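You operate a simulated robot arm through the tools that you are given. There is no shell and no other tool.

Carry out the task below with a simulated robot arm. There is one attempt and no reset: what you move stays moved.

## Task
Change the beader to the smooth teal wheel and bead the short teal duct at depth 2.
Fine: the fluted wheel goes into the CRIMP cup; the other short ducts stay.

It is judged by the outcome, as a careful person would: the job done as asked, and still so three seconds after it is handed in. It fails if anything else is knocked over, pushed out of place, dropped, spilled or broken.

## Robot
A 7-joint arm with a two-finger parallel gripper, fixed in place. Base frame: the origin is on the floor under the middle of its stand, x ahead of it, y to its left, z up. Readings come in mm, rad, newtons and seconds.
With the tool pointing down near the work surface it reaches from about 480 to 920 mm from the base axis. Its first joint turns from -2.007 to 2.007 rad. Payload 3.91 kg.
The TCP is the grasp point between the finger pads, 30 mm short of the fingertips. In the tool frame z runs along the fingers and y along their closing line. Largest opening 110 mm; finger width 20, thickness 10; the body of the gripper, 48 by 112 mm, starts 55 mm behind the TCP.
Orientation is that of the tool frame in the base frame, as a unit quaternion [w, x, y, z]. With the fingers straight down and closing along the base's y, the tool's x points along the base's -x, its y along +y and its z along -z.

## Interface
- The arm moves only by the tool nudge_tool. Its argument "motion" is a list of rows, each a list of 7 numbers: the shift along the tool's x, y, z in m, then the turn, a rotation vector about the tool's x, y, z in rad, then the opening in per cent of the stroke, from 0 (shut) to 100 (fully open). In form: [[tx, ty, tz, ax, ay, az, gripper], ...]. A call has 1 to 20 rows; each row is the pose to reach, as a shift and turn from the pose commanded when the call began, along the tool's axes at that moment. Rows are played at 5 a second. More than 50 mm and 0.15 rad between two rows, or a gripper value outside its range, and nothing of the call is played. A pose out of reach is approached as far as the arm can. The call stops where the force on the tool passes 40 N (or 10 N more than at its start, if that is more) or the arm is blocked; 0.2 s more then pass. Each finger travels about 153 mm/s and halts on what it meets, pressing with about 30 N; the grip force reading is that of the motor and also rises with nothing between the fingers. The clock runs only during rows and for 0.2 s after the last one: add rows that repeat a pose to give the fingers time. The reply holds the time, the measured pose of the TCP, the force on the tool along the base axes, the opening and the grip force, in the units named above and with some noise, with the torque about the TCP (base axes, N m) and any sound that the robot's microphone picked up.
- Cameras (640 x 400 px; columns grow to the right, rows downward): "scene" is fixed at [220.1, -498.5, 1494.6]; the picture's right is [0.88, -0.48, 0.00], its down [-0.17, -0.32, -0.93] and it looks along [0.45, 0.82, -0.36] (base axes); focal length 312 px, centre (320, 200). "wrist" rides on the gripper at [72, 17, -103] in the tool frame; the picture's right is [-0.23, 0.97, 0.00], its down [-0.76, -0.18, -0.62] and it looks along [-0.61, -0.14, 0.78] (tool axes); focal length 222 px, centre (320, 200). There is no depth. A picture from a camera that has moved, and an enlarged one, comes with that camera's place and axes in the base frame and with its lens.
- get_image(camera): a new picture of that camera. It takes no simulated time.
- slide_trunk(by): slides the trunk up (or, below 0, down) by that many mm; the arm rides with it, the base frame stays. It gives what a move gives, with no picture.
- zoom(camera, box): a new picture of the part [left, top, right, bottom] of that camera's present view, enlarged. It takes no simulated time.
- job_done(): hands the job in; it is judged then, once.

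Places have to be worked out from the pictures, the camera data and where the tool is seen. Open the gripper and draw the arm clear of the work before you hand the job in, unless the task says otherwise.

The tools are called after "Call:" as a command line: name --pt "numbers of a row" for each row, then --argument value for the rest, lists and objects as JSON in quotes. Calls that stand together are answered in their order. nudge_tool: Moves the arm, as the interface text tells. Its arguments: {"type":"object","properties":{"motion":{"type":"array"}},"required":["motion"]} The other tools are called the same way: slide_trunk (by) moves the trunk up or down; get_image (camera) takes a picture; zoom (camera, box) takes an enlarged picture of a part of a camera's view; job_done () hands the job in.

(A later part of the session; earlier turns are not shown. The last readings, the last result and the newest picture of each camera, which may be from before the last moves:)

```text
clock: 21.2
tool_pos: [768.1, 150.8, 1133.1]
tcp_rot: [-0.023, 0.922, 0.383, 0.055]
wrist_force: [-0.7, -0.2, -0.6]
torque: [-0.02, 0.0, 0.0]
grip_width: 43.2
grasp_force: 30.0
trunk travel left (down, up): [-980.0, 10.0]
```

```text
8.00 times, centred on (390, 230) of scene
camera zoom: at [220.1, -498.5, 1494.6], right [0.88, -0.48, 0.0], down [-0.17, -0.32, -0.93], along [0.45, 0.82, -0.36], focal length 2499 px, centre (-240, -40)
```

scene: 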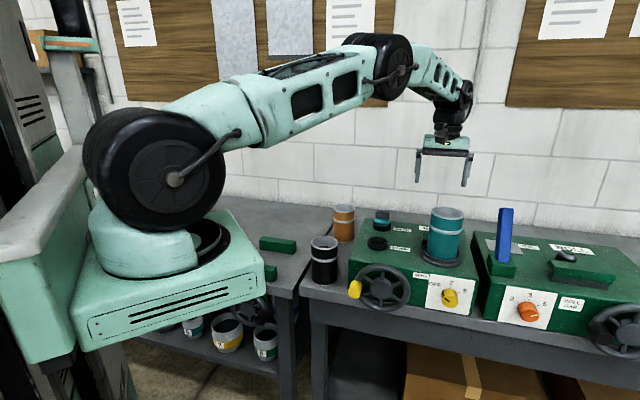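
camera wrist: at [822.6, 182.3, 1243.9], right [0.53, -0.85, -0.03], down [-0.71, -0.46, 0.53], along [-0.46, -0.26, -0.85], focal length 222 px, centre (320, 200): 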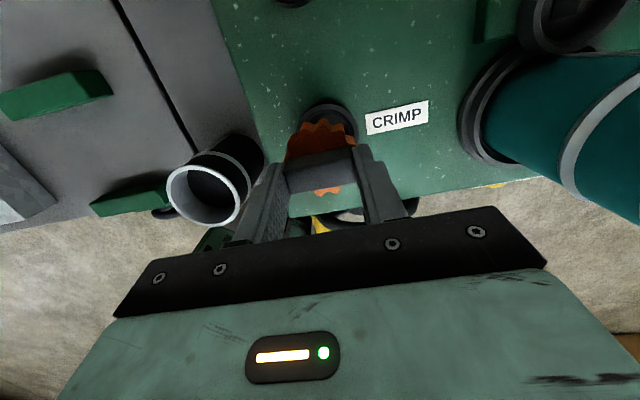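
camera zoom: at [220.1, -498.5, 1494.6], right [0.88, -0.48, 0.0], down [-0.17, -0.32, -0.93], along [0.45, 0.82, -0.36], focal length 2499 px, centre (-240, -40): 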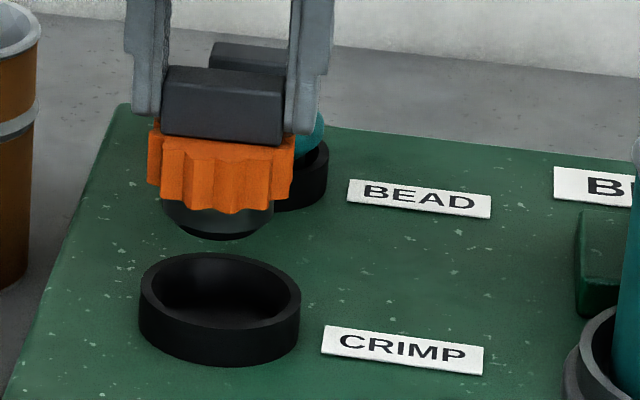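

Both views agree: the wheel needs about 3.5 mm along +u and 1 mm back. I make that correction and lower 25 mm, so the hub enters the cup's mouth but does not yet touch the floor.

Call:
nudge_tool --pt "0.0012 0.0035 0 0 0 0 20" --pt "0.0 0.0035 0.01 0 0 0 20" --pt "-0.0012 0.0035 0.02 0 0 0 20" --pt "-0.0018 0.0035 0.0248 0 0 0 20"

Call:
zoom --camera "scene" --box '[360, 205, 420, 255]'

Call:
zoom --camera "wrist" --box '[240, 90, 400, 230]'

```text
clock: 22.2
tool_pos: [771.7, 149.5, 1110.0]
tcp_rot: [-0.023, 0.922, 0.383, 0.056]
wrist_force: [-0.1, 0.1, -0.7]
torque: [-0.01, 0.02, -0.04]
grip_width: 43.3
grasp_force: 30.2
trunk travel left (down, up): [-980.0, 10.0]
```

```text
8.00 times, centred on (390, 230) of scene
camera zoom: at [220.1, -498.5, 1494.6], right [0.88, -0.48, 0.0], down [-0.17, -0.32, -0.93], along [0.45, 0.82, -0.36], focal length 2499 px, centre (-240, -40)
```

zoom: 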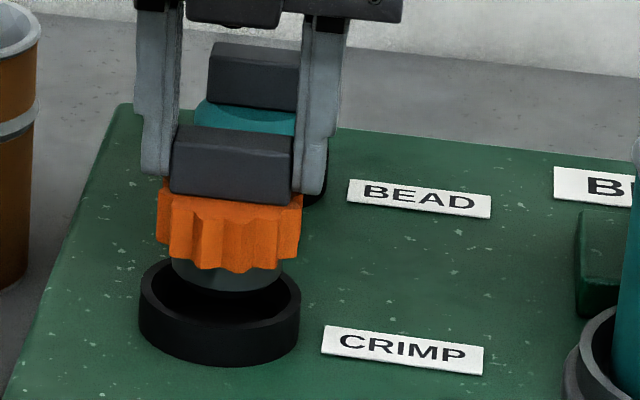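

```text
2.86 times, centred on (320, 160) of wrist
camera zoom: at [827.0, 180.1, 1219.6], right [0.53, -0.85, -0.03], down [-0.71, -0.46, 0.53], along [-0.46, -0.26, -0.85], focal length 635 px, centre (320, 314)
```

zoom: 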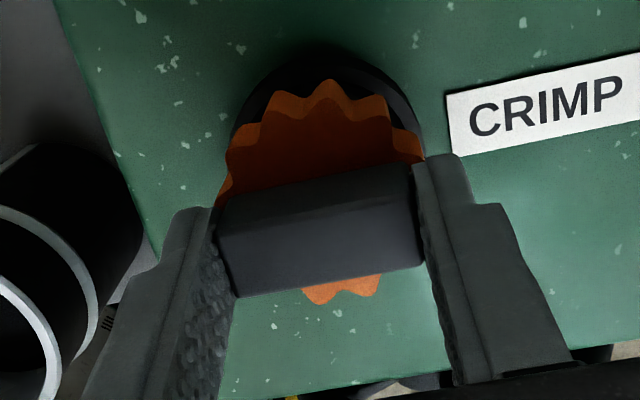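

The hub is at the mouth of the cup. I check the remaining offset in an enlarged wrist view.

Call:
zoom --camera "wrist" --box '[290, 90, 360, 150]'

```text
6.67 times, centred on (325, 120) of wrist
camera zoom: at [827.0, 180.1, 1219.6], right [0.53, -0.85, -0.03], down [-0.71, -0.46, 0.53], along [-0.46, -0.26, -0.85], focal length 1481 px, centre (287, 733)
```

zoom: 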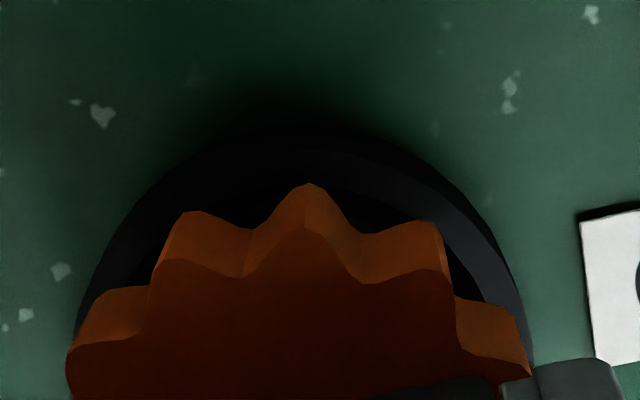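

The wheel needs about 1.6 mm back along the machine's front direction; front-to-back it is aligned. I apply that and lower 13 mm more in small steps.

Call:
nudge_tool --pt "0 -0.0017 0 0 0 0 20" --pt "-0.0006 -0.0017 0.005 0 0 0 20" --pt "-0.0011 -0.0017 0.009 0 0 0 20" --pt "-0.0016 -0.0017 0.013 0 0 0 20"

Call:
zoom --camera "scene" --box '[360, 205, 420, 255]'

```text
clock: 23.2
tool_pos: [771.1, 151.0, 1097.0]
tcp_rot: [-0.023, 0.922, 0.383, 0.056]
wrist_force: [-0.7, -0.7, -1.1]
torque: [-0.01, -0.03, 0.02]
grip_width: 43.3
grasp_force: 29.8
trunk travel left (down, up): [-980.0, 10.0]
```

```text
8.00 times, centred on (390, 230) of scene
camera zoom: at [220.1, -498.5, 1494.6], right [0.88, -0.48, 0.0], down [-0.17, -0.32, -0.93], along [0.45, 0.82, -0.36], focal length 2499 px, centre (-240, -40)
```

zoom: 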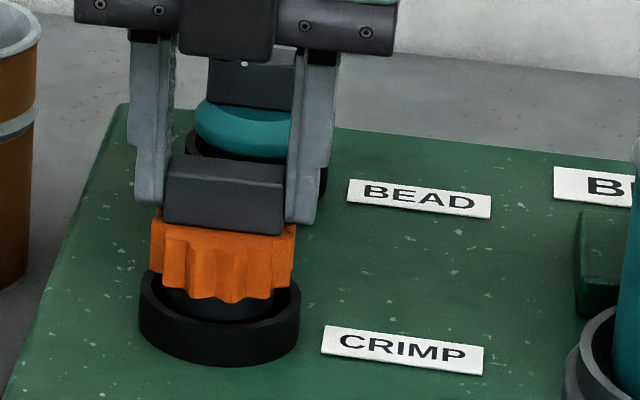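

The hub is inside the rim. I keep lowering in 1.5 mm steps and watch for contact.

Call:
nudge_tool --pt "-0.0002 0 0.0015 0 0 0 20" --pt "-0.0004 0 0.003 0 0 0 20" --pt "-0.0005 0 0.0045 0 0 0 20"

Call:
zoom --camera "scene" --box '[360, 205, 420, 255]'

```text
clock: 24.0
tool_pos: [772.4, 150.6, 1092.8]
tcp_rot: [-0.023, 0.921, 0.384, 0.056]
wrist_force: [0.4, -0.4, -1.1]
torque: [-0.02, 0.02, 0.0]
grip_width: 43.1
grasp_force: 30.8
trunk travel left (down, up): [-980.0, 10.0]
```

```text
8.00 times, centred on (390, 230) of scene
camera zoom: at [220.1, -498.5, 1494.6], right [0.88, -0.48, 0.0], down [-0.17, -0.32, -0.93], along [0.45, 0.82, -0.36], focal length 2499 px, centre (-240, -40)
```

zoom: 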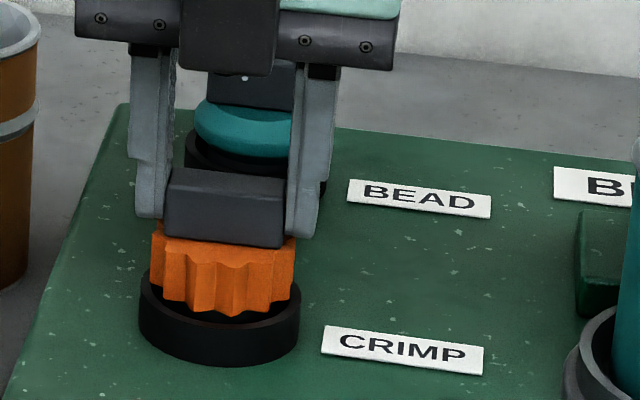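

No contact force yet. I lower a few more millimetres.

Call:
nudge_tool --pt "-0.0001 0 0.001 0 0 0 20" --pt "-0.0002 0 0.002 0 0 0 20" --pt "-0.0004 0 0.003 0 0 0 20" --pt "-0.0005 0 0.004 0 0 0 20"

Call:
zoom --camera "scene" --box '[360, 205, 420, 255]'

```text
clock: 25.0
tool_pos: [771.7, 150.0, 1089.8]
tcp_rot: [-0.024, 0.921, 0.384, 0.059]
wrist_force: [-0.1, -1.8, 22.5]
torque: [-0.01, 0.11, 0.05]
grip_width: 43.4
grasp_force: 30.2
trunk travel left (down, up): [-980.0, 10.0]
```

```text
8.00 times, centred on (390, 230) of scene
camera zoom: at [220.1, -498.5, 1494.6], right [0.88, -0.48, 0.0], down [-0.17, -0.32, -0.93], along [0.45, 0.82, -0.36], focal length 2499 px, centre (-240, -40)
```

zoom: 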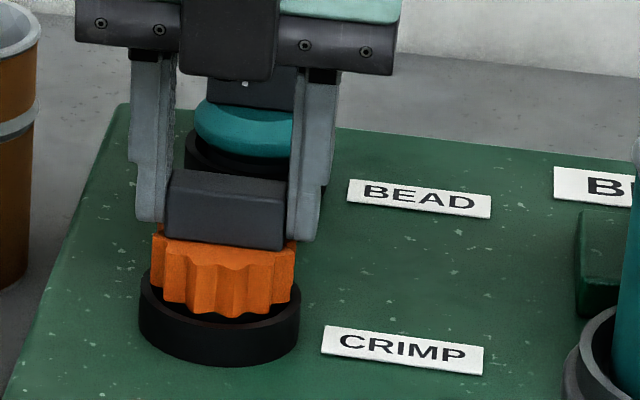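

The force of 22 N upward shows the wheel has seated on the cup's floor. I ease up 2 mm to relieve the pressure, then open the fingers.

Call:
nudge_tool --pt "0.0001 0 -0.001 0 0 0 20" --pt "0.0002 0 -0.002 0 0 0 20" --pt "0.0002 0 -0.002 0 0 0 45" --pt "0.0002 0 -0.002 0 0 0 60" --pt "0.0002 0 -0.002 0 0 0 60"

Call:
zoom --camera "scene" --box '[360, 205, 420, 255]'

Call:
zoom --camera "wrist" --box '[240, 90, 400, 230]'

```text
clock: 26.2
tool_pos: [772.2, 150.2, 1089.3]
tcp_rot: [-0.023, 0.922, 0.383, 0.055]
wrist_force: [-0.2, 0.0, 0.3]
torque: [0.01, -0.01, -0.02]
grip_width: 65.8
grasp_force: 0.1
trunk travel left (down, up): [-980.0, 10.0]
```

```text
8.00 times, centred on (390, 230) of scene
camera zoom: at [220.1, -498.5, 1494.6], right [0.88, -0.48, 0.0], down [-0.17, -0.32, -0.93], along [0.45, 0.82, -0.36], focal length 2499 px, centre (-240, -40)
```

zoom: 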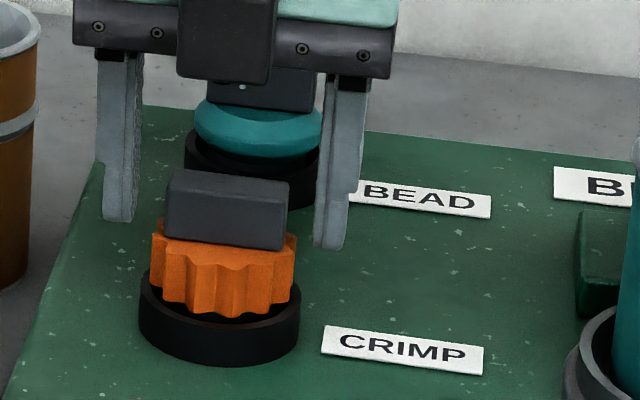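

```text
2.86 times, centred on (320, 160) of wrist
camera zoom: at [825.3, 181.1, 1198.6], right [0.53, -0.85, -0.03], down [-0.71, -0.46, 0.53], along [-0.46, -0.26, -0.85], focal length 635 px, centre (320, 314)
```

zoom: 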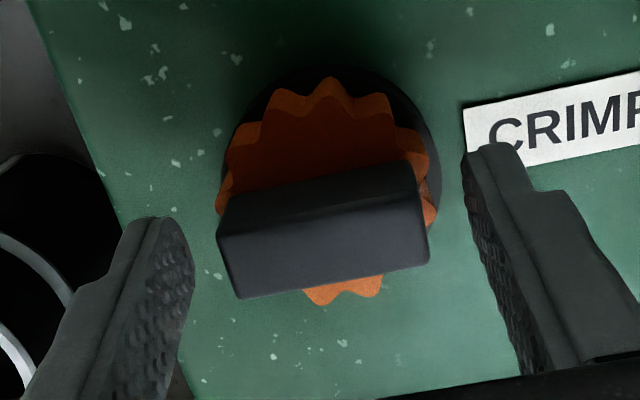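

The fluted wheel rests squarely in the CRIMP cup. I rise 60 mm, then move back along the machine above the BEAD cup (its block is at about (864, 241)), with a little more lean for reach later.

Call:
nudge_tool --pt "0.0036 0 -0.03 0 0 0 70" --pt "0.0073 0 -0.0595 0 0 0 70" --pt "0.045 0 -0.056 0 0.015 0 70" --pt "0.088 0.0004 -0.05 0 0.03 0 70" --pt "0.1321 0.0007 -0.0442 0 0.05 0 70" --pt "0.1321 0.0007 -0.0442 0 0.05 0 70"

Call:
get_image --camera "wrist"

Call:
zoom --camera "wrist" --box '[250, 90, 390, 200]'

Call:
zoom --camera "scene" --box '[340, 160, 440, 260]'

```text
clock: 27.6
tool_pos: [859.8, 239.9, 1150.3]
tcp_rot: [-0.033, 0.92, 0.382, 0.078]
wrist_force: [0.1, 0.1, 0.8]
torque: [0.02, 0.01, 0.0]
grip_width: 77.1
grasp_force: 0.1
trunk travel left (down, up): [-980.0, 10.0]
```

```text
taken
camera wrist: at [909.5, 266.2, 1262.1], right [0.53, -0.85, -0.04], down [-0.73, -0.48, 0.49], along [-0.43, -0.23, -0.87], focal length 222 px, centre (320, 200)
```

wrist: 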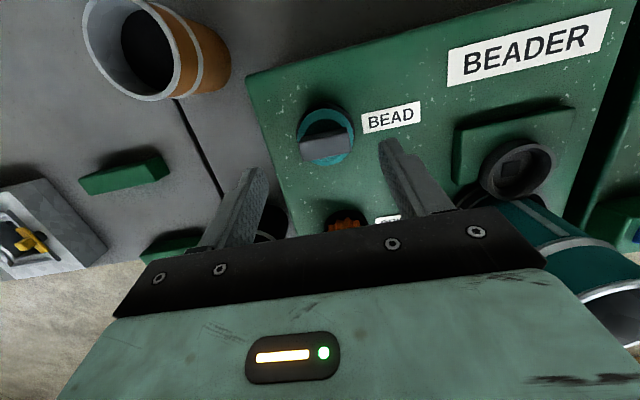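

```text
3.64 times, centred on (320, 145) of wrist
camera zoom: at [909.5, 266.2, 1262.1], right [0.53, -0.85, -0.04], down [-0.73, -0.48, 0.49], along [-0.43, -0.23, -0.87], focal length 808 px, centre (320, 400)
```

zoom: 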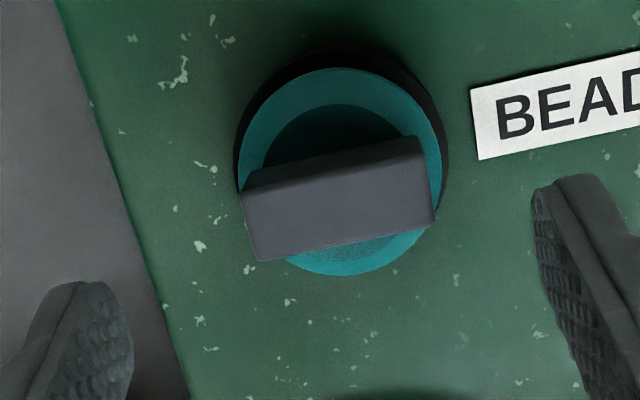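

```text
4.00 times, centred on (390, 210) of scene
camera zoom: at [220.1, -498.5, 1494.6], right [0.88, -0.48, 0.0], down [-0.17, -0.32, -0.93], along [0.45, 0.82, -0.36], focal length 1250 px, centre (40, 160)
```

zoom: 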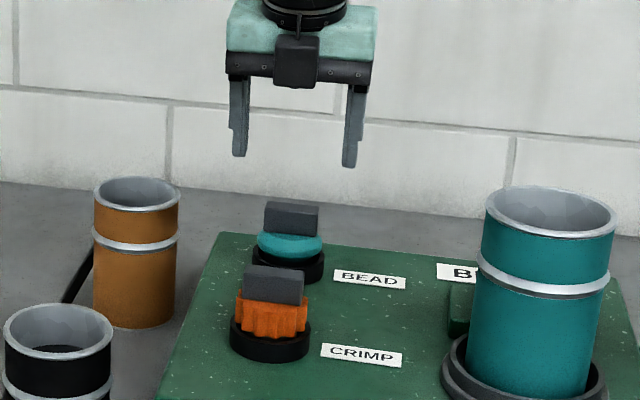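

The teal wheel's block is at (864, 240) and aligned with the fingers. I descend onto it with a small sideways correction, leaving the same ~15 mm finger overlap as before.

Call:
nudge_tool --pt "-0.0034 0.0028 0.0193 0 0 0 70" --pt "-0.0068 0.0028 0.0387 0 0 0 70" --pt "-0.0102 0.0028 0.058 0 0 0 70" --pt "-0.0102 0.0028 0.058 0 0 0 70"

Call:
zoom --camera "wrist" --box '[230, 90, 430, 250]'

Call:
zoom --camera "scene" --box '[340, 160, 440, 260]'

```text
clock: 28.6
tool_pos: [861.3, 236.1, 1091.6]
tcp_rot: [-0.033, 0.92, 0.382, 0.078]
wrist_force: [-0.7, 0.2, 0.2]
torque: [-0.04, -0.04, 0.03]
grip_width: 76.9
grasp_force: 0.1
trunk travel left (down, up): [-980.0, 10.0]
```

```text
2.50 times, centred on (330, 170) of wrist
camera zoom: at [911.7, 262.9, 1204.5], right [0.53, -0.85, -0.04], down [-0.73, -0.48, 0.48], along [-0.43, -0.23, -0.87], focal length 555 px, centre (295, 275)
```

zoom: 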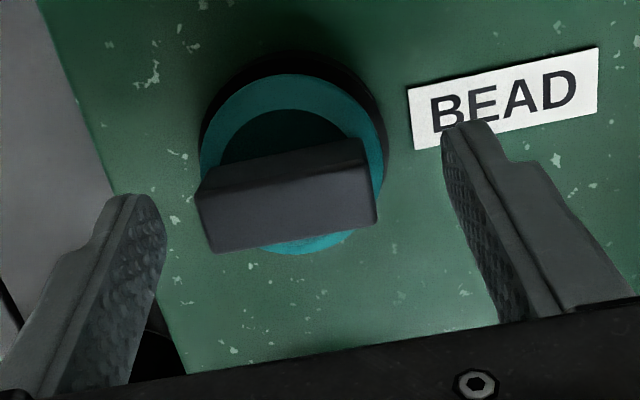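

```text
4.00 times, centred on (390, 210) of scene
camera zoom: at [220.1, -498.5, 1494.6], right [0.88, -0.48, 0.0], down [-0.17, -0.32, -0.93], along [0.45, 0.82, -0.36], focal length 1250 px, centre (40, 160)
```

zoom: 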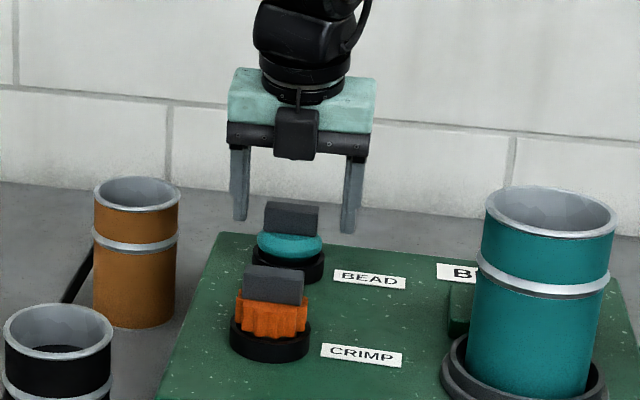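

The block sits about 2 mm toward the left finger, so I shift the tool that much to centre it and then close.

Call:
nudge_tool --pt "0.001 -0.002 0 0 0 0 70" --pt "0.001 -0.002 0 0 0 0 70" --pt "0.001 -0.002 0 0 0 0 45" --pt "0.001 -0.002 0 0 0 0 20" --pt "0.001 -0.002 0 0 0 0 20" --pt "0.001 -0.002 0 0 0 0 20"

Call:
zoom --camera "wrist" --box '[230, 90, 430, 250]'

```text
clock: 30.0
tool_pos: [861.9, 237.2, 1092.2]
tcp_rot: [-0.033, 0.92, 0.382, 0.079]
wrist_force: [0.0, 0.1, 0.2]
torque: [0.01, 0.0, 0.0]
grip_width: 43.1
grasp_force: 30.9
trunk travel left (down, up): [-980.0, 10.0]
```

```text
2.50 times, centred on (330, 170) of wrist
camera zoom: at [911.3, 265.1, 1204.1], right [0.53, -0.85, -0.04], down [-0.73, -0.48, 0.48], along [-0.43, -0.23, -0.87], focal length 555 px, centre (295, 275)
```

zoom: 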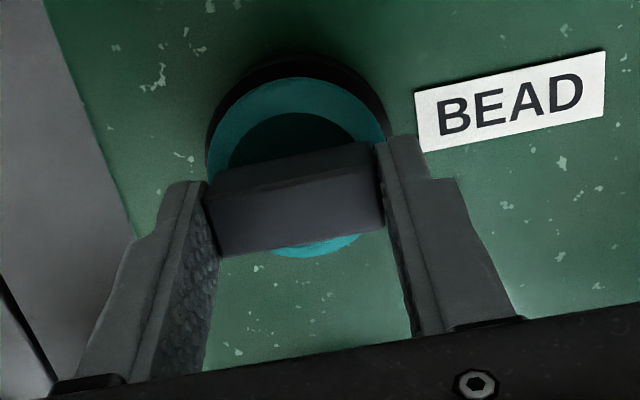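

Gripped at 43 mm. I lift 65 mm and carry the teal wheel over toward the spindle, approaching from the rear-left so it stays clear of the duct.

Call:
nudge_tool --pt "0.0017 0 -0.01 0 0 0 20" --pt "0.0063 0 -0.037 0 0 0 20" --pt "0.011 0 -0.064 0 0 0 20" --pt "-0.0034 0.0358 -0.0665 0 0 0 20" --pt "-0.0178 0.0717 -0.069 0 0 0 20" --pt "-0.0321 0.1075 -0.0715 0 0 0 20" --pt "-0.0465 0.1434 -0.074 0 0 0 20"

Call:
get_image --camera "wrist"

Call:
zoom --camera "scene" --box '[370, 140, 490, 260]'

```text
clock: 31.6
tool_pos: [924.4, 97.4, 1155.1]
tcp_rot: [-0.032, 0.92, 0.383, 0.078]
wrist_force: [0.3, 0.2, -1.1]
torque: [-0.05, -0.01, -0.02]
grip_width: 43.2
grasp_force: 30.0
trunk travel left (down, up): [-980.0, 10.0]
```

```text
taken
camera wrist: at [974.0, 124.3, 1268.0], right [0.53, -0.84, -0.04], down [-0.73, -0.48, 0.49], along [-0.43, -0.23, -0.87], focal length 222 px, centre (320, 200)
```

wrist: 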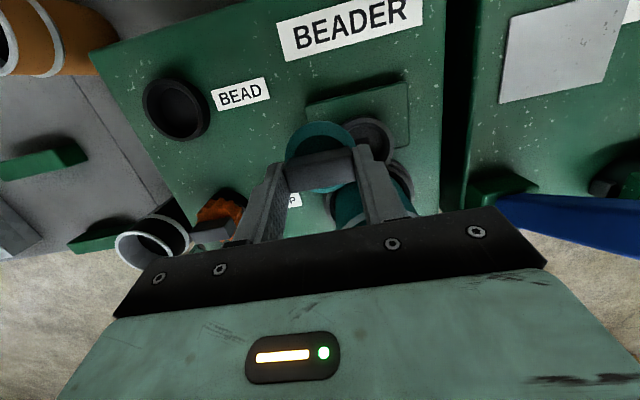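

```text
3.33 times, centred on (430, 200) of scene
camera zoom: at [220.1, -498.5, 1494.6], right [0.88, -0.48, 0.0], down [-0.17, -0.32, -0.93], along [0.45, 0.82, -0.36], focal length 1041 px, centre (-47, 200)
```

zoom: 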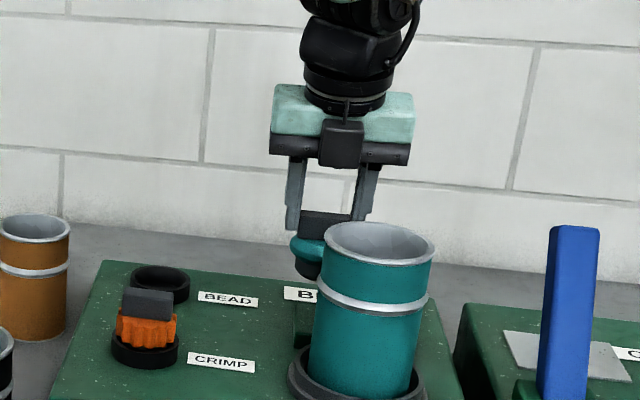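

The teal wheel is just behind the duct and clear of it. I enlarge the seat to measure its centre before the last sideways move.

Call:
zoom --camera "wrist" --box '[280, 90, 420, 210]'

Call:
zoom --camera "wrist" --box '[330, 100, 410, 170]'

```text
3.33 times, centred on (350, 150) of wrist
camera zoom: at [974.0, 124.3, 1268.0], right [0.53, -0.84, -0.04], down [-0.73, -0.48, 0.49], along [-0.43, -0.23, -0.87], focal length 740 px, centre (220, 367)
```

zoom: 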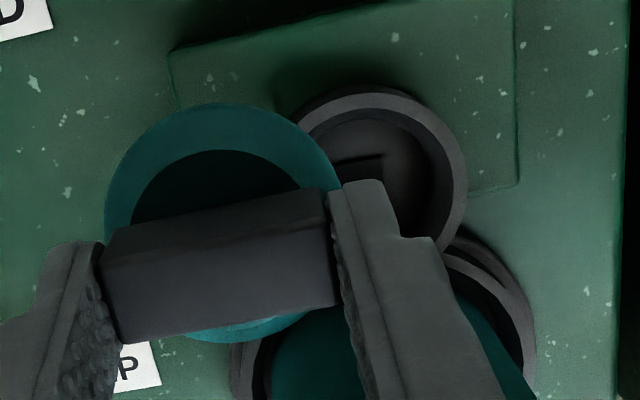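

```text
5.71 times, centred on (370, 135) of wrist
camera zoom: at [974.0, 124.3, 1268.0], right [0.53, -0.84, -0.04], down [-0.73, -0.48, 0.49], along [-0.43, -0.23, -0.87], focal length 1269 px, centre (34, 571)
```

zoom: 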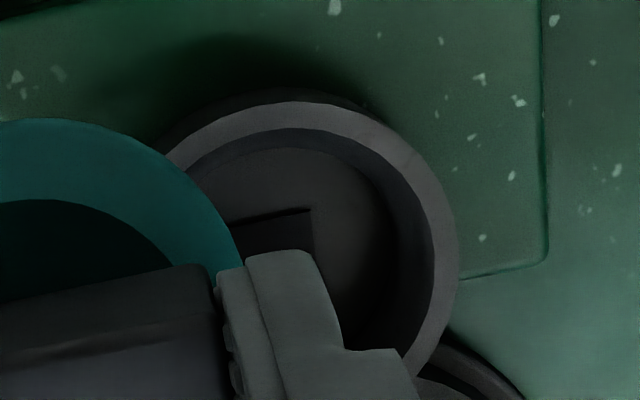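

The seat's centre comes out at about (940.3, 62), as expected. I move the wheel over it at this height.

Call:
nudge_tool --pt "-0.0085 0.0186 -0.0015 0 0 0 20" --pt "-0.017 0.0371 -0.003 0 0 0 20" --pt "-0.017 0.0371 -0.003 0 0 0 20"

Call:
get_image --camera "wrist"

Call:
zoom --camera "wrist" --box '[270, 80, 370, 180]'

Call:
zoom --camera "scene" --box '[390, 140, 490, 250]'

```text
clock: 32.4
tool_pos: [936.0, 57.2, 1156.2]
tcp_rot: [-0.033, 0.92, 0.382, 0.078]
wrist_force: [0.1, 0.3, -1.4]
torque: [-0.01, -0.01, 0.0]
grip_width: 43.2
grasp_force: 30.0
trunk travel left (down, up): [-980.0, 10.0]
```

```text
taken
camera wrist: at [986.6, 83.9, 1267.8], right [0.53, -0.85, -0.04], down [-0.73, -0.48, 0.48], along [-0.43, -0.23, -0.87], focal length 222 px, centre (320, 200)
```

wrist: 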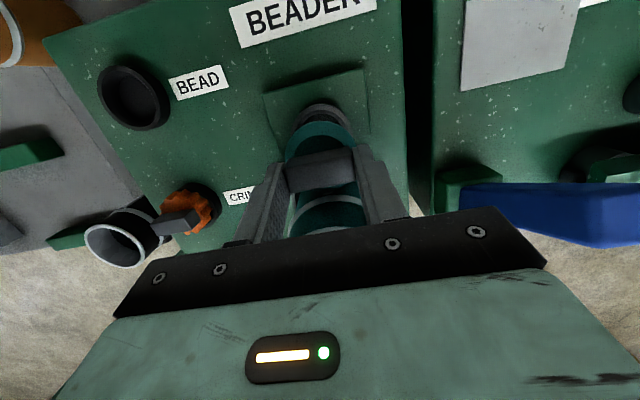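

```text
4.00 times, centred on (320, 130) of wrist
camera zoom: at [986.6, 83.9, 1267.8], right [0.53, -0.85, -0.04], down [-0.73, -0.48, 0.48], along [-0.43, -0.23, -0.87], focal length 888 px, centre (320, 480)
```

zoom: 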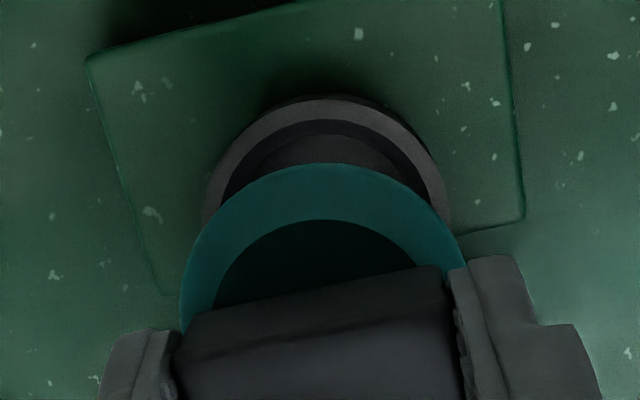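

```text
3.64 times, centred on (440, 195) of scene
camera zoom: at [220.1, -498.5, 1494.6], right [0.88, -0.48, 0.0], down [-0.17, -0.32, -0.93], along [0.45, 0.82, -0.36], focal length 1136 px, centre (-116, 218)
```

zoom: 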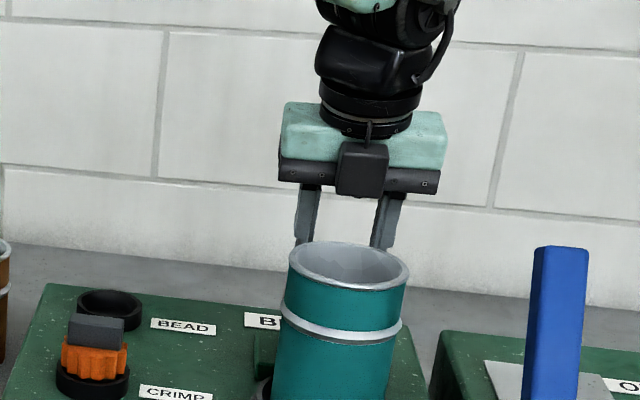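

The disc edge and seat rim in this view show the wheel about 2.8 mm too far forward and centred sideways. I shift it back by that much and lower 26 mm to just above the rim.

Call:
nudge_tool --pt "0.0028 0 0.0005 0 0 0 20" --pt "0.0013 0 0.009 0 0 0 20" --pt "-0.0002 0 0.0175 0 0 0 20" --pt "-0.0016 0 0.0256 0 0 0 20" --pt "-0.0016 0 0.0256 0 0 0 20"

Call:
zoom --camera "wrist" --box '[270, 80, 370, 180]'

Call:
zoom --camera "scene" --box '[390, 140, 490, 250]'

```text
clock: 33.6
tool_pos: [938.0, 58.7, 1129.4]
tcp_rot: [-0.033, 0.92, 0.382, 0.078]
wrist_force: [0.8, -0.1, -1.2]
torque: [-0.01, 0.02, 0.01]
grip_width: 43.4
grasp_force: 30.0
trunk travel left (down, up): [-980.0, 10.0]
```

```text
4.00 times, centred on (320, 130) of wrist
camera zoom: at [988.8, 86.2, 1242.4], right [0.53, -0.85, -0.04], down [-0.73, -0.48, 0.48], along [-0.43, -0.23, -0.87], focal length 888 px, centre (320, 480)
```

zoom: 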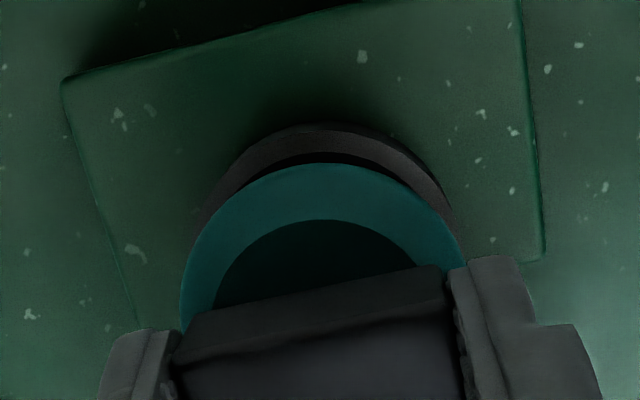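

```text
3.64 times, centred on (440, 195) of scene
camera zoom: at [220.1, -498.5, 1494.6], right [0.88, -0.48, 0.0], down [-0.17, -0.32, -0.93], along [0.45, 0.82, -0.36], focal length 1136 px, centre (-116, 218)
```

zoom: 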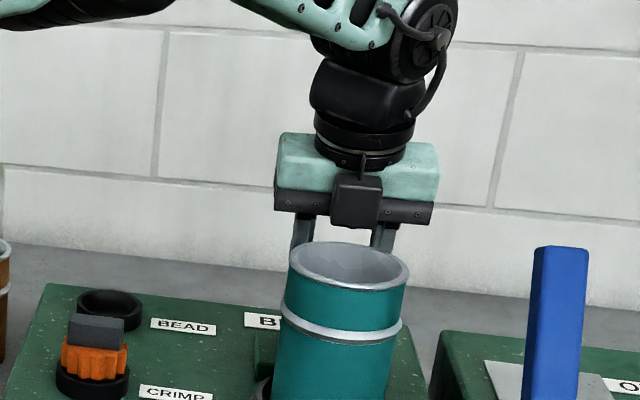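

Disc and seat now line up within half a millimetre in both directions. I lower 12 mm in small steps into the seat.

Call:
nudge_tool --pt "-0.0005 0 0.003 0 0 0 20" --pt "-0.001 0 0.006 0 0 0 20" --pt "-0.0015 0 0.009 0 0 0 20" --pt "-0.0021 0 0.012 0 0 0 20"

Call:
zoom --camera "wrist" --box '[270, 80, 370, 180]'

```text
clock: 34.6
tool_pos: [938.8, 60.0, 1117.8]
tcp_rot: [-0.033, 0.92, 0.383, 0.078]
wrist_force: [-0.1, 0.8, -1.5]
torque: [0.0, -0.03, 0.01]
grip_width: 43.2
grasp_force: 30.4
trunk travel left (down, up): [-980.0, 10.0]
```

```text
4.00 times, centred on (320, 130) of wrist
camera zoom: at [989.3, 86.4, 1230.7], right [0.53, -0.85, -0.04], down [-0.73, -0.48, 0.48], along [-0.43, -0.23, -0.87], focal length 888 px, centre (320, 480)
```

zoom: 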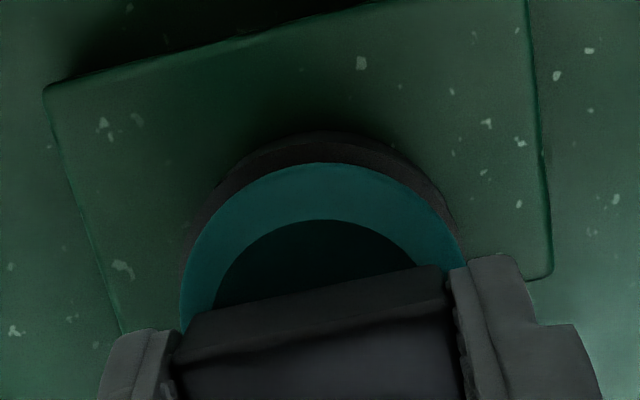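

No contact yet, still centred. I keep lowering in 1.5 mm steps until the seat takes the load.

Call:
nudge_tool --pt "-0.0003 0 0.0015 0 0 0 20" --pt "-0.0005 0 0.003 0 0 0 20" --pt "-0.0008 0 0.0045 0 0 0 20" --pt "-0.001 0 0.006 0 0 0 20"

Call:
zoom --camera "wrist" --box '[270, 80, 370, 180]'

```text
clock: 35.6
tool_pos: [938.2, 59.1, 1112.0]
tcp_rot: [-0.034, 0.92, 0.382, 0.08]
wrist_force: [-0.6, -1.1, -1.0]
torque: [-0.02, 0.03, 0.02]
grip_width: 43.0
grasp_force: 29.9
trunk travel left (down, up): [-980.0, 10.0]
```

```text
4.00 times, centred on (320, 130) of wrist
camera zoom: at [988.9, 86.1, 1224.3], right [0.53, -0.85, -0.04], down [-0.73, -0.48, 0.49], along [-0.43, -0.23, -0.87], focal length 888 px, centre (320, 480)
```

zoom: 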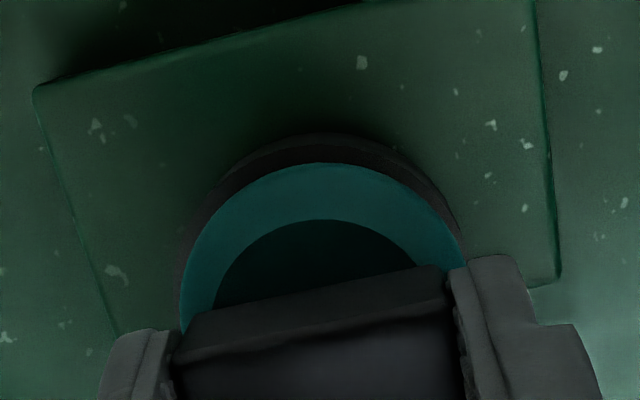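

Still free. I go on in 1 mm steps.

Call:
nudge_tool --pt "-0.0002 0 0.001 0 0 0 20" --pt "-0.0003 0 0.002 0 0 0 20" --pt "-0.0005 0 0.003 0 0 0 20" --pt "-0.0007 0 0.004 0 0 0 20"

Call:
zoom --camera "wrist" --box '[270, 80, 370, 180]'

```text
clock: 36.6
tool_pos: [939.1, 59.4, 1109.8]
tcp_rot: [-0.032, 0.92, 0.382, 0.08]
wrist_force: [1.0, 1.6, 8.4]
torque: [-0.3, 0.3, 0.02]
grip_width: 43.4
grasp_force: 29.7
trunk travel left (down, up): [-980.0, 10.0]
```

```text
4.00 times, centred on (320, 130) of wrist
camera zoom: at [988.9, 86.6, 1222.6], right [0.53, -0.85, -0.04], down [-0.73, -0.48, 0.48], along [-0.43, -0.23, -0.88], focal length 888 px, centre (320, 480)
```

zoom: 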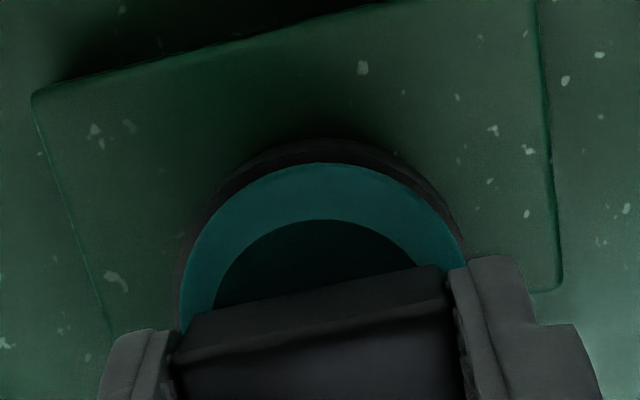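

A small force (8 N) came with a torque that puts the contact about 50 mm toward the duct, so the gripper body may be touching the duct's rim. I look closely at both views before doing anything more.

Call:
zoom --camera "scene" --box '[410, 170, 480, 240]'

Call:
get_image --camera "wrist"

Call:
zoom --camera "wrist" --box '[240, 130, 420, 260]'

```text
5.71 times, centred on (445, 205) of scene
camera zoom: at [220.1, -498.5, 1494.6], right [0.88, -0.48, 0.0], down [-0.17, -0.32, -0.93], along [0.45, 0.82, -0.36], focal length 1785 px, centre (-394, 171)
```

zoom: 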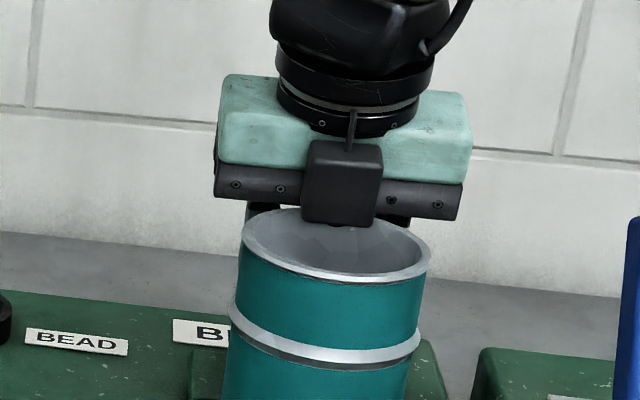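

```text
taken
camera wrist: at [988.9, 86.6, 1222.6], right [0.53, -0.85, -0.04], down [-0.73, -0.48, 0.48], along [-0.43, -0.23, -0.88], focal length 222 px, centre (320, 200)
```

wrist: 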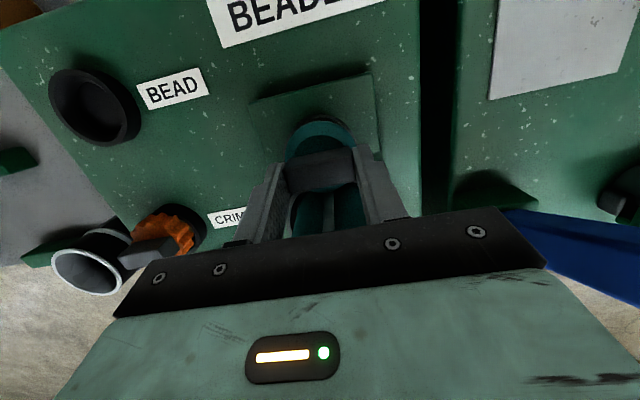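

```text
3.08 times, centred on (330, 195) of wrist
camera zoom: at [988.9, 86.6, 1222.6], right [0.53, -0.85, -0.04], down [-0.73, -0.48, 0.48], along [-0.43, -0.23, -0.88], focal length 684 px, centre (289, 215)
```

zoom: 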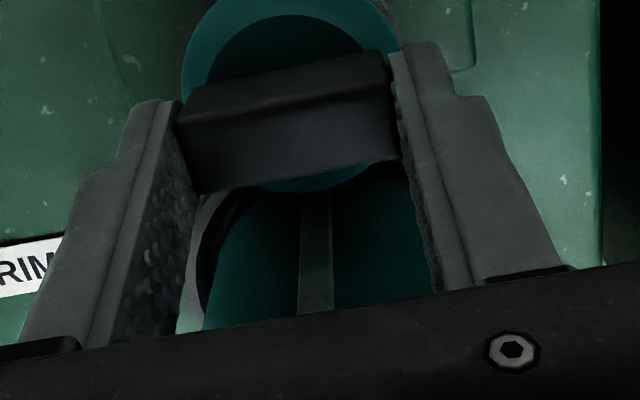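

A dark module on the gripper's duct side hangs right over the duct's rear rim, which explains the torque. The wheel's hub is already inside the seat, so I back up 1.5 mm to unload the rim and read the forces.

Call:
nudge_tool --pt "0.0001 0 -0.0008 0 0 0 20" --pt "0.0003 0 -0.0015 0 0 0 20" --pt "0.0003 0 -0.0015 0 0 0 20"

Call:
zoom --camera "scene" --box '[410, 170, 480, 240]'

```text
clock: 37.4
tool_pos: [937.9, 59.8, 1110.3]
tcp_rot: [-0.033, 0.92, 0.382, 0.078]
wrist_force: [2.7, 0.2, 4.5]
torque: [-0.09, 0.26, 0.08]
grip_width: 43.1
grasp_force: 30.0
trunk travel left (down, up): [-980.0, 10.0]
```

```text
5.71 times, centred on (445, 205) of scene
camera zoom: at [220.1, -498.5, 1494.6], right [0.88, -0.48, 0.0], down [-0.17, -0.32, -0.93], along [0.45, 0.82, -0.36], focal length 1785 px, centre (-394, 171)
```

zoom: 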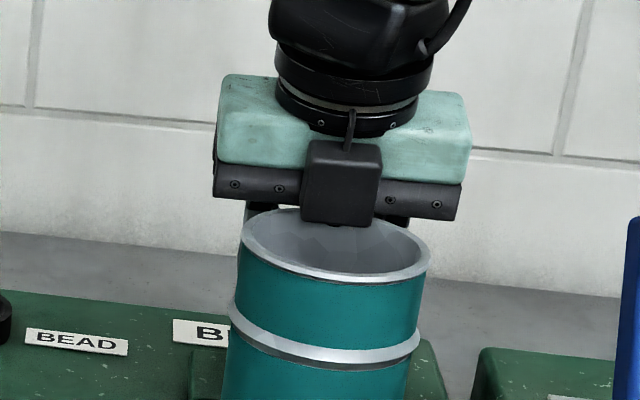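

Some load remains (4.5 N), so I raise another 2 mm.

Call:
nudge_tool --pt "0.0002 0 -0.001 0 0 0 20" --pt "0.0003 0 -0.002 0 0 0 20" --pt "0.0003 0 -0.002 0 0 0 20"

Call:
zoom --camera "wrist" --box '[270, 80, 370, 180]'

```text
clock: 38.2
tool_pos: [938.3, 58.9, 1110.9]
tcp_rot: [-0.034, 0.92, 0.382, 0.078]
wrist_force: [0.1, -0.1, -1.4]
torque: [0.03, 0.0, 0.0]
grip_width: 43.4
grasp_force: 30.2
trunk travel left (down, up): [-980.0, 10.0]
```

```text
4.00 times, centred on (320, 130) of wrist
camera zoom: at [988.5, 86.5, 1223.5], right [0.53, -0.85, -0.04], down [-0.73, -0.48, 0.49], along [-0.43, -0.23, -0.87], focal length 888 px, centre (320, 480)
```

zoom: 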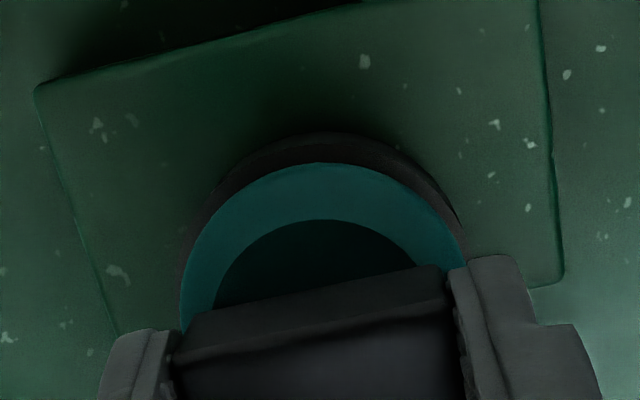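

Now only the wheel's own weight reads. The hub is within a millimetre or two of the seat floor, so I open the fingers and let it settle.

Call:
nudge_tool --pt "0 0 0 0 0 0 42" --pt "0 0 0 0 0 0 50" --pt "0 0 0 0 0 0 60" --pt "0 0 0 0 0 0 60"

Call:
zoom --camera "wrist" --box '[230, 70, 430, 230]'

```text
clock: 39.2
tool_pos: [938.8, 59.9, 1109.5]
tcp_rot: [-0.033, 0.92, 0.382, 0.079]
wrist_force: [0.5, 0.1, 0.0]
torque: [0.01, -0.02, 0.0]
grip_width: 66.0
grasp_force: 0.0
trunk travel left (down, up): [-980.0, 10.0]
```

```text
2.50 times, centred on (330, 150) of wrist
camera zoom: at [988.6, 86.6, 1223.9], right [0.53, -0.85, -0.04], down [-0.73, -0.48, 0.48], along [-0.43, -0.23, -0.87], focal length 555 px, centre (295, 325)
```

zoom: 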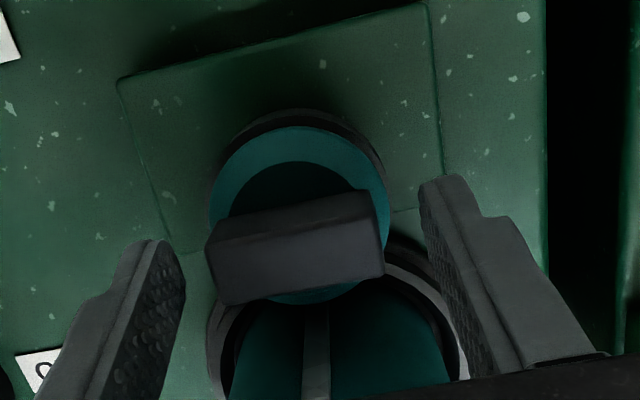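

The wheel sits free in the seat. I raise the tool straight up 70 mm and look at how it is seated.

Call:
nudge_tool --pt "0.0017 0 -0.01 0 0 0 60" --pt "0.0051 0 -0.03 0 0 0 70" --pt "0.0084 0 -0.05 0 0 0 70" --pt "0.0118 0 -0.069 0 0 0 70" --pt "0.0118 0 -0.069 0 0 0 70"

Call:
zoom --camera "wrist" --box '[270, 70, 390, 170]'

Call:
get_image --camera "wrist"

Call:
zoom --camera "scene" --box '[340, 160, 500, 310]'

```text
clock: 40.4
tool_pos: [937.6, 59.7, 1182.9]
tcp_rot: [-0.034, 0.92, 0.383, 0.079]
wrist_force: [-0.2, 0.3, -0.1]
torque: [0.01, 0.04, -0.01]
grip_width: 77.1
grasp_force: 0.0
trunk travel left (down, up): [-980.0, 10.0]
```

```text
4.00 times, centred on (330, 120) of wrist
camera zoom: at [987.7, 85.9, 1294.8], right [0.53, -0.85, -0.04], down [-0.73, -0.48, 0.48], along [-0.43, -0.23, -0.87], focal length 888 px, centre (280, 520)
```

zoom: 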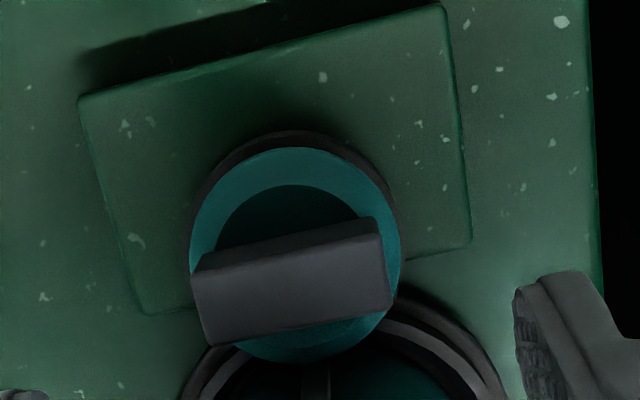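

```text
taken
camera wrist: at [987.7, 85.9, 1294.8], right [0.53, -0.85, -0.04], down [-0.73, -0.48, 0.48], along [-0.43, -0.23, -0.87], focal length 222 px, centre (320, 200)
```

wrist: 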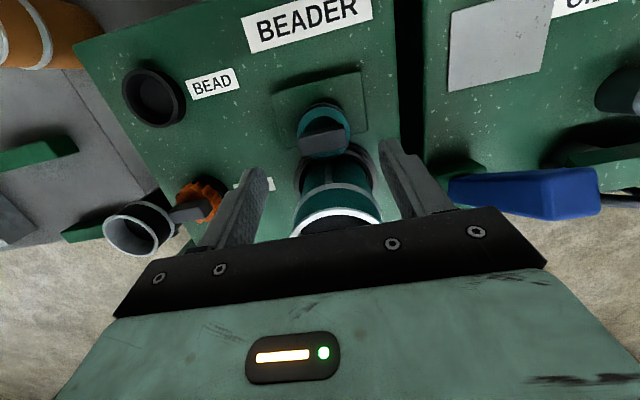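

```text
2.67 times, centred on (420, 235) of scene
camera zoom: at [220.1, -498.5, 1494.6], right [0.88, -0.48, 0.0], down [-0.17, -0.32, -0.93], along [0.45, 0.82, -0.36], focal length 833 px, centre (53, 107)
```

zoom: 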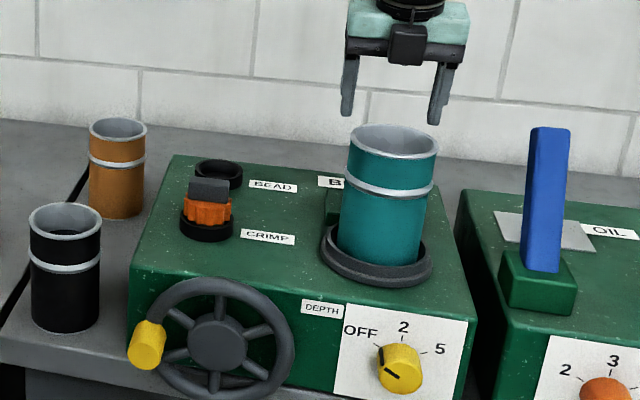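

The teal wheel is seated level on the spindle. Next comes the depth knob; I enlarge it and the handwheel in the scene view.

Call:
zoom --camera "scene" --box '[420, 270, 480, 315]'

Call:
zoom --camera "scene" --box '[340, 250, 430, 320]'

Call:
zoom --camera "scene" --box '[400, 200, 480, 280]'

```text
8.89 times, centred on (450, 292) of scene
camera zoom: at [220.1, -498.5, 1494.6], right [0.88, -0.48, 0.0], down [-0.17, -0.32, -0.93], along [0.45, 0.82, -0.36], focal length 2777 px, centre (-836, -622)
```

zoom: 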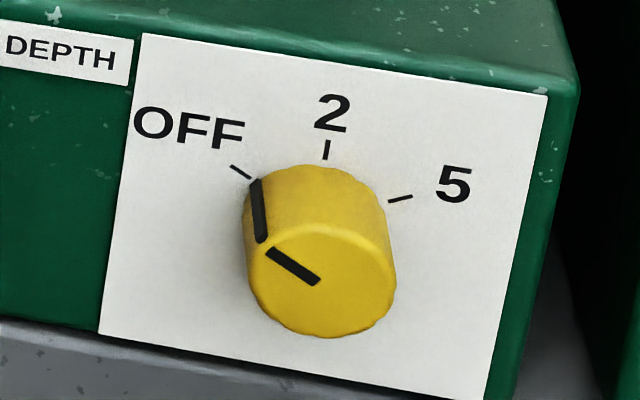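

```text
5.71 times, centred on (385, 285) of scene
camera zoom: at [220.1, -498.5, 1494.6], right [0.88, -0.48, 0.0], down [-0.17, -0.32, -0.93], along [0.45, 0.82, -0.36], focal length 1785 px, centre (-51, -286)
```

zoom: 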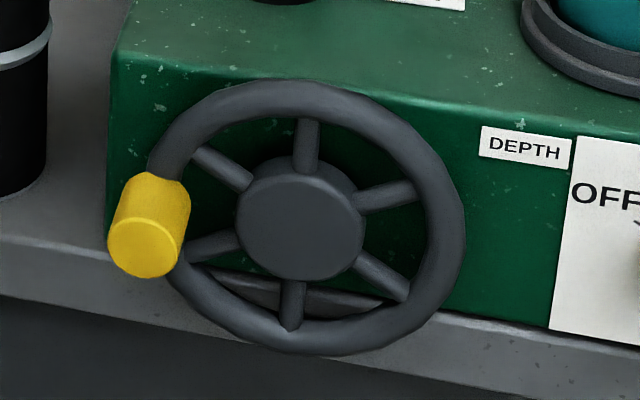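

```text
5.00 times, centred on (440, 240) of scene
camera zoom: at [220.1, -498.5, 1494.6], right [0.88, -0.48, 0.0], down [-0.17, -0.32, -0.93], along [0.45, 0.82, -0.36], focal length 1562 px, centre (-280, 0)
```

zoom: 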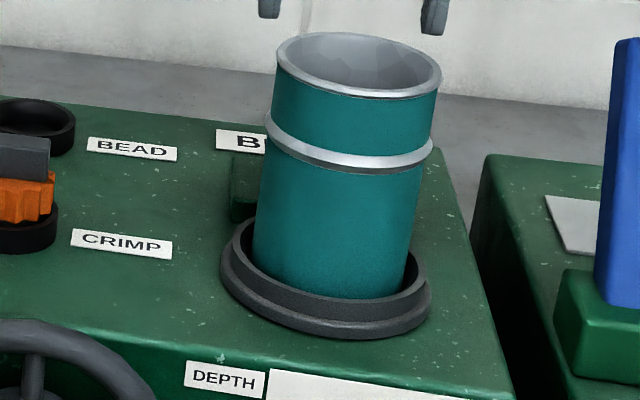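

The pointer is at OFF, so 2 needs about 60° clockwise. I place the knob's axis at u≈647, z≈951 on the front face (v≈557). I move the tool up and over the duct to the front side of the machine.

Call:
nudge_tool --pt "0.0068 0 -0.0394 0 0 0 70" --pt "-0.0361 0.0037 -0.0468 0 0 0 70" --pt "-0.079 0.0074 -0.0541 0 0 0 70" --pt "-0.1219 0.0111 -0.0615 0 0 0 70" --pt "-0.1648 0.0149 -0.0688 0 0 0 70" --pt "-0.2077 0.0186 -0.0762 0 0 0 70" --pt "-0.2506 0.0223 -0.0836 0 0 0 70" --pt "-0.2935 0.026 -0.0909 0 0 0 70"

Call:
get_image --camera "scene"

Call:
get_image --camera "wrist"

```text
clock: 42.2
tool_pos: [740.4, -175.1, 1221.6]
tcp_rot: [-0.033, 0.92, 0.383, 0.079]
wrist_force: [-0.2, 0.7, 0.4]
torque: [-0.05, -0.01, -0.01]
grip_width: 77.2
grasp_force: 0.0
trunk travel left (down, up): [-980.0, 10.0]
```

```text
taken
```

scene: 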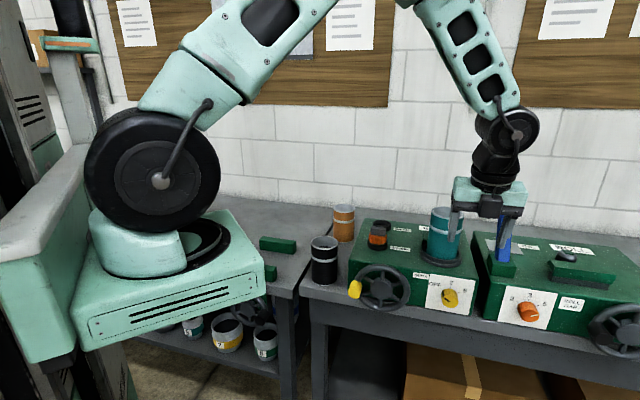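

```text
taken
camera wrist: at [790.4, -147.8, 1334.1], right [0.53, -0.85, -0.04], down [-0.73, -0.48, 0.48], along [-0.43, -0.23, -0.87], focal length 222 px, centre (320, 200)
```

wrist: 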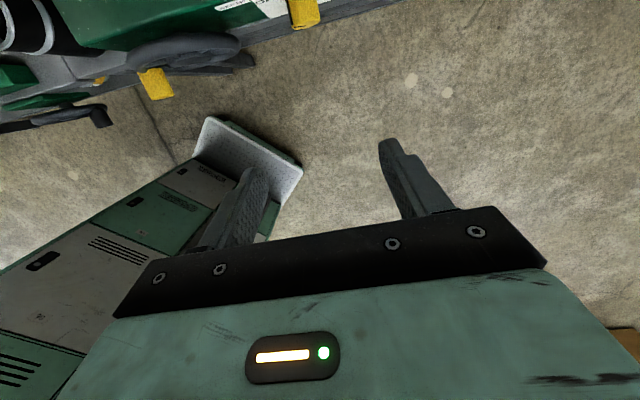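

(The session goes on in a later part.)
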